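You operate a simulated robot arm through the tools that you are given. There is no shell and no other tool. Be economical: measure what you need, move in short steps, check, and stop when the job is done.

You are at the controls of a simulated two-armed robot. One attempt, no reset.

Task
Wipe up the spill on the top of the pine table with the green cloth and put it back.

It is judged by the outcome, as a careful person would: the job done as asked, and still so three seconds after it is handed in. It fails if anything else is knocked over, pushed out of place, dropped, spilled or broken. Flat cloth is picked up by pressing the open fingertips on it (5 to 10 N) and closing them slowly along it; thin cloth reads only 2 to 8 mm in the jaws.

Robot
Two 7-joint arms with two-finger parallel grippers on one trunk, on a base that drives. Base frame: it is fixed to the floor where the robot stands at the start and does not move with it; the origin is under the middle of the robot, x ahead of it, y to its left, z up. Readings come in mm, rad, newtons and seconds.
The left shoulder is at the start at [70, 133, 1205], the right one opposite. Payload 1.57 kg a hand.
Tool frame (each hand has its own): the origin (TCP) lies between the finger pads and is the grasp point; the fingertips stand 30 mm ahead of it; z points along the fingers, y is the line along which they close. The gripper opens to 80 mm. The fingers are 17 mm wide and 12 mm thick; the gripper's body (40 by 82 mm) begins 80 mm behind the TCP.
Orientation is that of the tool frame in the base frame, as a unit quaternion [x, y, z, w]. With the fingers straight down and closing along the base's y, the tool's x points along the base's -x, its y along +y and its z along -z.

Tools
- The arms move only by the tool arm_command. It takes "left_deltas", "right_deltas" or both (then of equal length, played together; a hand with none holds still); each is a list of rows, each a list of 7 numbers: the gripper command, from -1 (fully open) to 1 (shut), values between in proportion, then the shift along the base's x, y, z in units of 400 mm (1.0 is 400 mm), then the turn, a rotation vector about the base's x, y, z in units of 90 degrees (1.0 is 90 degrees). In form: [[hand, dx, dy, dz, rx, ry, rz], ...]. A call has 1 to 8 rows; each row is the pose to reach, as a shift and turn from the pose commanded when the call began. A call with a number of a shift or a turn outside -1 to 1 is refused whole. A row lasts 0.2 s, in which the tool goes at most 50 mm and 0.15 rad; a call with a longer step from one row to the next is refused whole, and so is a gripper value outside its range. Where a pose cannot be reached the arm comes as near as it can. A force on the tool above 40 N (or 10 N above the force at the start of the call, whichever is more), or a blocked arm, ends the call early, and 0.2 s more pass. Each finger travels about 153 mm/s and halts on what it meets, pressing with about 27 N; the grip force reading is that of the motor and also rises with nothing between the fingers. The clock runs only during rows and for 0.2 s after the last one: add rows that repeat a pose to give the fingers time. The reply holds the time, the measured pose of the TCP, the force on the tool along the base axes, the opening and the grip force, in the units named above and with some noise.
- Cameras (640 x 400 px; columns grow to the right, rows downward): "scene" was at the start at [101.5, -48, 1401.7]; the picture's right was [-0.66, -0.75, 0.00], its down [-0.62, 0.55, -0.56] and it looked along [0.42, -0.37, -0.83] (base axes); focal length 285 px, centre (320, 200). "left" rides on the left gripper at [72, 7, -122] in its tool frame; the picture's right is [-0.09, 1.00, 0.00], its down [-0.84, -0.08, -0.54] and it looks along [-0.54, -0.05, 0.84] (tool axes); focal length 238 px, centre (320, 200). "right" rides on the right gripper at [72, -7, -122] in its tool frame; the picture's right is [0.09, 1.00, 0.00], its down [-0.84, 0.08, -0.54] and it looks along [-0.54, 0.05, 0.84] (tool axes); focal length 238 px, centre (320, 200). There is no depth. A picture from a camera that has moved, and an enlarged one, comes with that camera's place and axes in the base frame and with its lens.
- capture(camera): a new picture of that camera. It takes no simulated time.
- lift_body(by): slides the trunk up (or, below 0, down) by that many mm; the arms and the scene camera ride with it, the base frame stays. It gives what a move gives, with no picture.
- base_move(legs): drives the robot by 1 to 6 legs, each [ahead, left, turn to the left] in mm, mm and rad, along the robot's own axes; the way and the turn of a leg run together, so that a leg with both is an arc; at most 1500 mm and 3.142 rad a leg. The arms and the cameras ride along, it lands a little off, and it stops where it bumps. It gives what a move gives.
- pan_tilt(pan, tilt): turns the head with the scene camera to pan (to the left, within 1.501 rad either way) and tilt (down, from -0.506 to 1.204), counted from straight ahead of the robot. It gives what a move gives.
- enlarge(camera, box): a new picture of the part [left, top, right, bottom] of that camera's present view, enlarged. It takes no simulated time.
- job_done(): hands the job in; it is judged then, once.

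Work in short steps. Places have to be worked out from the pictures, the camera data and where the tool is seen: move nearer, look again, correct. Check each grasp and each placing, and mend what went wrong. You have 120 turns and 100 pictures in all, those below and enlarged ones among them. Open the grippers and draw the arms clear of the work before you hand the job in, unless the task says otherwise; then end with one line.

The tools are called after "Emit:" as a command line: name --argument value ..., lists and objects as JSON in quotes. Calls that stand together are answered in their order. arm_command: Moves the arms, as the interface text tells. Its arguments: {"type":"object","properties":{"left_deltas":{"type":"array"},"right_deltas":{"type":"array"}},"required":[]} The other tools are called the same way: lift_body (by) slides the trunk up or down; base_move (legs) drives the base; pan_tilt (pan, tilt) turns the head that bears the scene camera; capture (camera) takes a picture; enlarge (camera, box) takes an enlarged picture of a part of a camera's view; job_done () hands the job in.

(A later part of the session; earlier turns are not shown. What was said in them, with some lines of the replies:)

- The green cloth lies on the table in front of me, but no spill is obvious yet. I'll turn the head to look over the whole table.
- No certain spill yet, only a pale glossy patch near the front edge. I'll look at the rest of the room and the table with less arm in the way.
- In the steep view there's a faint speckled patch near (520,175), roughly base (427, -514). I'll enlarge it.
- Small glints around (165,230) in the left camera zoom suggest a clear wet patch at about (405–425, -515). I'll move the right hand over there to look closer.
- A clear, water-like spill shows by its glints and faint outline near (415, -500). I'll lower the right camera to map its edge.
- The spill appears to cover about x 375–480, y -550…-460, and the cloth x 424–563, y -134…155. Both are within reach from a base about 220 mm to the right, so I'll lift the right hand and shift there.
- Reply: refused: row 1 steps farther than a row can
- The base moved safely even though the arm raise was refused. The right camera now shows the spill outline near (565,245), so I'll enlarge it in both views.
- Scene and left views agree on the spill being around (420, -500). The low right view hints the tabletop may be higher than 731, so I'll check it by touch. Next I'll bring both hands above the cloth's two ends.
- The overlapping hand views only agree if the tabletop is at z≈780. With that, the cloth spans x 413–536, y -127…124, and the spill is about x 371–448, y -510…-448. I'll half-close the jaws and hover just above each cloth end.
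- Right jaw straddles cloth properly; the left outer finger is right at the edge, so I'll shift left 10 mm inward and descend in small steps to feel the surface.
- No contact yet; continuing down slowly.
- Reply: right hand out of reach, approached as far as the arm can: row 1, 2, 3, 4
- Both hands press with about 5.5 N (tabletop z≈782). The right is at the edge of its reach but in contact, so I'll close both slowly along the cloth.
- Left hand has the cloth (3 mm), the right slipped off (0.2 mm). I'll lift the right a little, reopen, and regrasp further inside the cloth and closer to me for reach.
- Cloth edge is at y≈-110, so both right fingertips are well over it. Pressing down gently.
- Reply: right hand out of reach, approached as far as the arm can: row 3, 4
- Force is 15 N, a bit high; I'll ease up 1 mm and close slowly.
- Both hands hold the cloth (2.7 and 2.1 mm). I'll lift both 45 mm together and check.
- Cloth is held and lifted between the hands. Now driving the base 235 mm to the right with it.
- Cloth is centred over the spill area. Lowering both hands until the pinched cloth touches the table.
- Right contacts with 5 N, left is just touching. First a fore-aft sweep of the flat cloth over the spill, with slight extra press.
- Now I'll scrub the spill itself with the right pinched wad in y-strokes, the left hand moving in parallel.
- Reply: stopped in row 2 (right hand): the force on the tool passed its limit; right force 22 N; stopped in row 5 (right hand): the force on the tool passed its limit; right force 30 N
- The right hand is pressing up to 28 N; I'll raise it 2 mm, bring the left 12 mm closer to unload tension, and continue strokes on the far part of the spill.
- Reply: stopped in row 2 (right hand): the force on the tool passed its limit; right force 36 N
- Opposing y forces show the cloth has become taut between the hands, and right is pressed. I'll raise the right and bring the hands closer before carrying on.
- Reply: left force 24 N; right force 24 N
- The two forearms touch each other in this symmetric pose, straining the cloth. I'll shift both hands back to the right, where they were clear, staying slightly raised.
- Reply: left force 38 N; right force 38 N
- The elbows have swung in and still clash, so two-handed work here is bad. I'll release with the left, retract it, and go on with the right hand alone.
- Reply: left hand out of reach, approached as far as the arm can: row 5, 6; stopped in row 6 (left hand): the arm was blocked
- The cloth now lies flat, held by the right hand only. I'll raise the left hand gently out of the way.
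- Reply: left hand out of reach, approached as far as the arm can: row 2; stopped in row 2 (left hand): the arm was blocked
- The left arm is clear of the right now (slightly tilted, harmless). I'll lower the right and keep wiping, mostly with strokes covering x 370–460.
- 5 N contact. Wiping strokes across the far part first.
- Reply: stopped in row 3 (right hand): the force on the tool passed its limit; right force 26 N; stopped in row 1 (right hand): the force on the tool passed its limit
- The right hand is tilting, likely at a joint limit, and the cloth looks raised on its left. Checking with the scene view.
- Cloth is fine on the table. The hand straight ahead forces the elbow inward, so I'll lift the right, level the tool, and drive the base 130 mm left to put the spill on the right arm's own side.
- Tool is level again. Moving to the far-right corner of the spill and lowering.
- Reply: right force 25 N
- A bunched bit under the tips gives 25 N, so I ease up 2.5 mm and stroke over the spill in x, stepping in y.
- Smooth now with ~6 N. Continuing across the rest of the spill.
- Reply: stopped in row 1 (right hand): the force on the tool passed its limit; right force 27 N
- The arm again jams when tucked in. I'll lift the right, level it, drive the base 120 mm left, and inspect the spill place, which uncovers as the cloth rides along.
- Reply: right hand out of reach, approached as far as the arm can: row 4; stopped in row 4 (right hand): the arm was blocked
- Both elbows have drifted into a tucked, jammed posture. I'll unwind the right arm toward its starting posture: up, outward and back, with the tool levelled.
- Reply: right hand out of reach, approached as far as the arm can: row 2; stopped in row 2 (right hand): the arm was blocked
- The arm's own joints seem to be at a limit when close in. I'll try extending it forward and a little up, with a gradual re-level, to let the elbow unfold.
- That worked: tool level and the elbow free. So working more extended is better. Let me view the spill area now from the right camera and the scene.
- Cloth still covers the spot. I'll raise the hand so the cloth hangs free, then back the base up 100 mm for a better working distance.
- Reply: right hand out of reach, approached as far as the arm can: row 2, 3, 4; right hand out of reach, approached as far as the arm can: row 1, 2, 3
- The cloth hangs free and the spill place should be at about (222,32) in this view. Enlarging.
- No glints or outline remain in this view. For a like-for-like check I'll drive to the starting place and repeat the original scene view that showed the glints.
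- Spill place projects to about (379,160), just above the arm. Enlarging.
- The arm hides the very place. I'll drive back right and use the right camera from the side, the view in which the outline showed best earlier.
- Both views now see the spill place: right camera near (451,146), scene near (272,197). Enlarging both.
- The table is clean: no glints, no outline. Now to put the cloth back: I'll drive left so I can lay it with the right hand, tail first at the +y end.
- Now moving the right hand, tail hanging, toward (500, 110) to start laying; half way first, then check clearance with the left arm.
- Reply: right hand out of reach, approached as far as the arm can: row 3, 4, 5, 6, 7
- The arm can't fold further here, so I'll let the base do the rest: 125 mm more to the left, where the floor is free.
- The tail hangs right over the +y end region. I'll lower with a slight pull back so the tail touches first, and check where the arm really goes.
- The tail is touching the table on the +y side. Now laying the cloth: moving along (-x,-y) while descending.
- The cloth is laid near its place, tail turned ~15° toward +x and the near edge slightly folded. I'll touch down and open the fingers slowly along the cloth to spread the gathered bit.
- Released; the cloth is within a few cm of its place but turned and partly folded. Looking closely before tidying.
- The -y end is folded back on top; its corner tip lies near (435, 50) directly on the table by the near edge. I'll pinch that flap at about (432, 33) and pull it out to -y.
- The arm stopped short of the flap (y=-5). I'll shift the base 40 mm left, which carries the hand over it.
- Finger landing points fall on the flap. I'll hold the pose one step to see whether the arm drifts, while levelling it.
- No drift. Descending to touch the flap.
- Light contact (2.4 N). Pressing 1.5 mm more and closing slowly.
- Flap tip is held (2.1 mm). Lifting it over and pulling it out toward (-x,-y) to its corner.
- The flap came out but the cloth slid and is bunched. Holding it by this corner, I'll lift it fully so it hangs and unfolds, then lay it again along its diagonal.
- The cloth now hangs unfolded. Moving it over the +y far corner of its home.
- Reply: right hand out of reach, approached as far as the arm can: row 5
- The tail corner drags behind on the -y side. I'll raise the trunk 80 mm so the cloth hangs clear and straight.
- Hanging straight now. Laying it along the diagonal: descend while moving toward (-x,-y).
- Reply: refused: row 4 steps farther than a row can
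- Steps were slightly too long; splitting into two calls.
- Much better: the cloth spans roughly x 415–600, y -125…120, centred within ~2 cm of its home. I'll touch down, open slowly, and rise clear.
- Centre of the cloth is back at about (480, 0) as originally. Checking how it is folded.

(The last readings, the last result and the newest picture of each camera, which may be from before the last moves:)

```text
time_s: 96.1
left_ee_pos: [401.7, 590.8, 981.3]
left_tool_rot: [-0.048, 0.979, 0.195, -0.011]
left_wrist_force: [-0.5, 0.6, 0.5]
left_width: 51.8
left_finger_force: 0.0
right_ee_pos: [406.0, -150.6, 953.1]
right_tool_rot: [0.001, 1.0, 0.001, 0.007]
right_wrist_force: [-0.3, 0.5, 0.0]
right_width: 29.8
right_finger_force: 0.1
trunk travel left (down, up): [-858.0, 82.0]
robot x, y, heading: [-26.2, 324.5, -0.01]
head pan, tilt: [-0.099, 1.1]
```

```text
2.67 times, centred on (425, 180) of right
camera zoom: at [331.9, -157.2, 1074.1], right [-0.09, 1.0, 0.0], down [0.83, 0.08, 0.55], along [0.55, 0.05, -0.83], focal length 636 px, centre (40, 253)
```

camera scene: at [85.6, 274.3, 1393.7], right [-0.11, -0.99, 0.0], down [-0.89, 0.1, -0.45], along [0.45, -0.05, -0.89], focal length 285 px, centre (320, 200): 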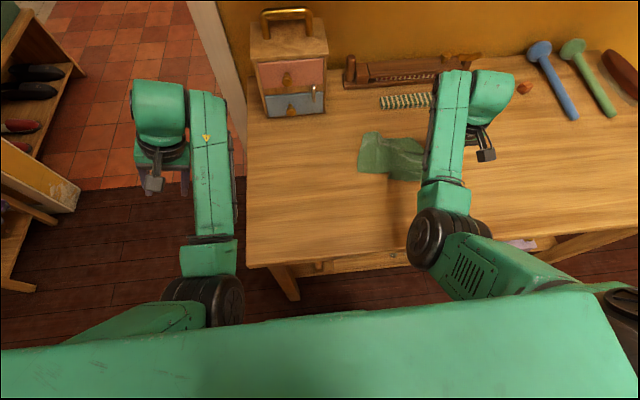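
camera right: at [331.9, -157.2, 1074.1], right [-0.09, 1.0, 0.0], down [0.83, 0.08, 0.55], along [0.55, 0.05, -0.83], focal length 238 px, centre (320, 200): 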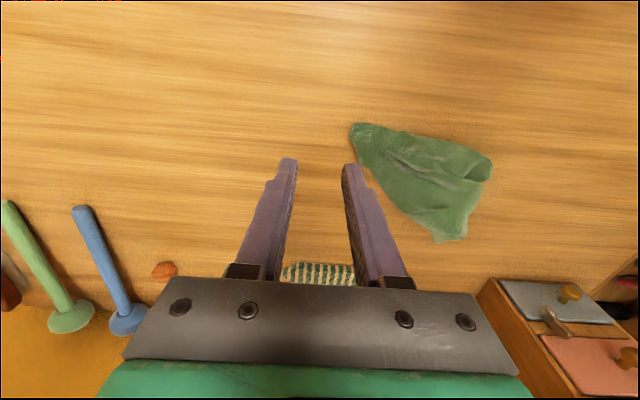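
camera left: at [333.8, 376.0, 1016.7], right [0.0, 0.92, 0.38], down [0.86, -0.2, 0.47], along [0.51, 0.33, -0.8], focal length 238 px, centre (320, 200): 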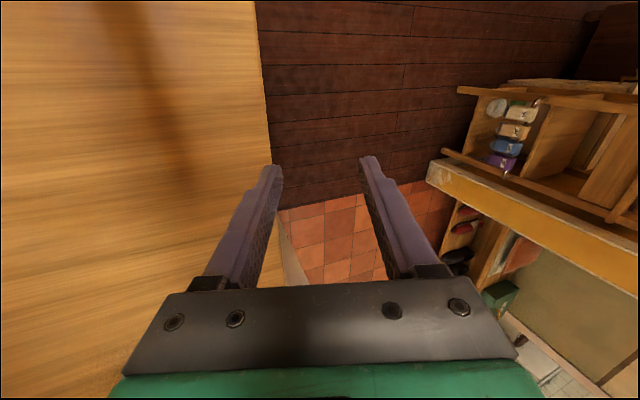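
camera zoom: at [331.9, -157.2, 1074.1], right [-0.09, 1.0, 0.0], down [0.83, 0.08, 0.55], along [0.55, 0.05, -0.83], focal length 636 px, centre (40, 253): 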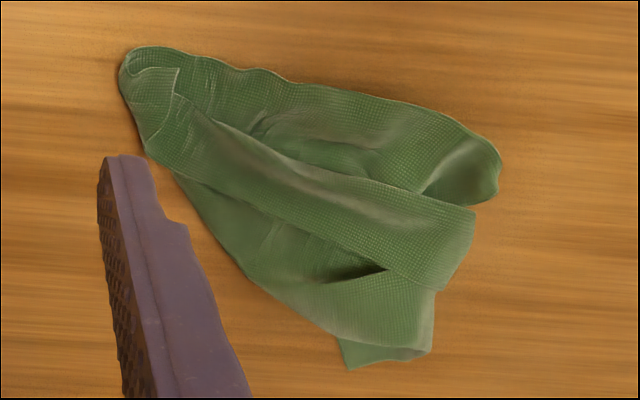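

The cloth lies in its original place, a little pleated lengthwise, fully on the table and stable. I'll open both grippers and draw the arms clear, then take a last look.

Emit:
arm_command --right_deltas '[[-0.3, -0.02, -0.06, 0.08, 0, 0, 0], [-1, -0.04, -0.12, 0.16, 0, 0, 0], [-1, -0.06, -0.18, 0.22, 0, 0, 0], [-1, -0.06, -0.18, 0.22, 0, 0, 0]]' --left_deltas '[[-0.7, 0, 0, 0, 0, 0, 0], [-1, 0, 0, 0, 0, 0, 0], [-1, 0, 0, 0, 0, 0, 0], [-1, 0, 0, 0, 0, 0, 0]]'

Emit:
base_move --legs '[[-120, 0, 0]]'

Emit:
pan_tilt --pan -0.5 --tilt 0.85

Emit:
capture --camera "scene"

Emit:
capture --camera "right"

```text
time_s: 97.1
left_ee_pos: [402.5, 589.1, 981.2]
left_tool_rot: [-0.048, 0.98, 0.195, -0.011]
left_wrist_force: [0.6, -1.1, -0.2]
left_width: 80.1
left_finger_force: 0.0
right_ee_pos: [381.1, -223.8, 1042.3]
right_tool_rot: [0.001, 1.0, 0.0, 0.007]
right_wrist_force: [-0.1, 0.0, -0.3]
right_width: 80.0
right_finger_force: 0.1
trunk travel left (down, up): [-858.0, 82.0]
robot x, y, heading: [-25.3, 323.4, -0.012]
head pan, tilt: [-0.099, 1.1]
```

```text
time_s: 98.3
left_ee_pos: [285.5, 592.7, 981.3]
left_tool_rot: [-0.048, 0.98, 0.194, -0.012]
left_wrist_force: [0.0, 0.0, 0.1]
left_width: 80.1
left_finger_force: 0.2
right_ee_pos: [265.3, -221.3, 1040.5]
right_tool_rot: [0.001, 1.0, 0.001, 0.006]
right_wrist_force: [0.3, 0.3, -0.1]
right_width: 79.8
right_finger_force: 0.1
trunk travel left (down, up): [-858.0, 82.0]
robot x, y, heading: [-143.4, 327.1, -0.01]
head pan, tilt: [-0.099, 1.1]
```

```text
time_s: 99.2
left_ee_pos: [284.4, 591.8, 981.9]
left_tool_rot: [-0.048, 0.98, 0.195, -0.011]
left_wrist_force: [0.3, 0.2, -0.5]
left_width: 80.0
left_finger_force: 0.0
right_ee_pos: [262.4, -221.9, 1042.3]
right_tool_rot: [0.001, 1.0, 0.0, 0.007]
right_wrist_force: [-0.6, -0.2, -0.6]
right_width: 80.2
right_finger_force: 0.1
trunk travel left (down, up): [-858.0, 82.0]
robot x, y, heading: [-139.4, 326.1, -0.011]
head pan, tilt: [-0.499, 0.85]
```

```text
9 pictures are left
camera scene: at [-27.7, 287.0, 1491.4], right [-0.49, -0.87, 0.0], down [-0.66, 0.37, -0.66], along [0.58, -0.32, -0.75], focal length 285 px, centre (320, 200)
```

scene: 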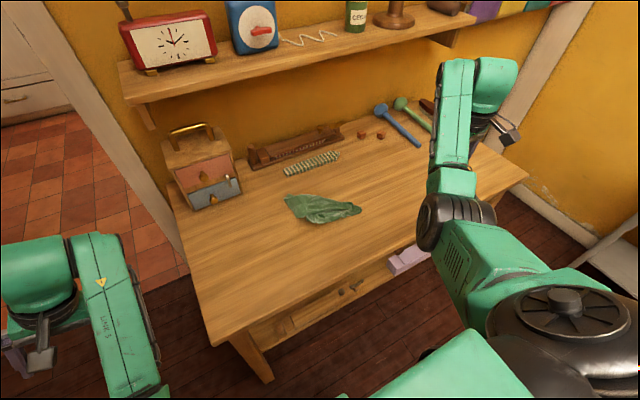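

```text
8 pictures are left
camera right: at [189.0, -227.9, 1163.0], right [-0.09, 1.0, 0.0], down [0.83, 0.08, 0.55], along [0.55, 0.05, -0.83], focal length 238 px, centre (320, 200)
```

right: 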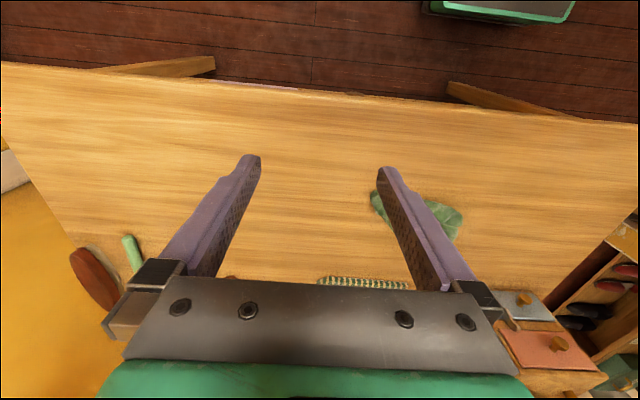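

Everything stands in place. One last enlarged look at the former spill place (about (168,173) in the right view).

Emit:
enlarge --camera "right" --box '[90, 120, 230, 220]'

```text
4.00 times, centred on (160, 170) of right
camera zoom: at [189.0, -227.9, 1163.0], right [-0.09, 1.0, 0.0], down [0.83, 0.08, 0.55], along [0.55, 0.05, -0.83], focal length 953 px, centre (960, 320)
```

zoom: 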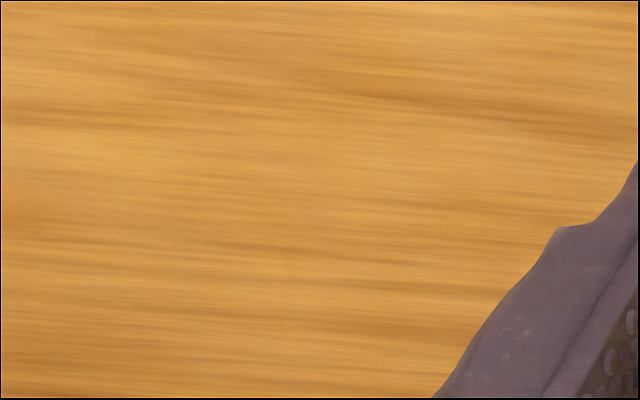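

The spot is dry with no glints, the cloth is back, and both grippers are open and clear. Handing in.

Emit:
job_done

```text
The job is handed in.
```

I wiped up the spill with the green cloth and put the cloth back in its original place, though it lies rumpled and partly folded instead of flat; nothing else was disturbed.
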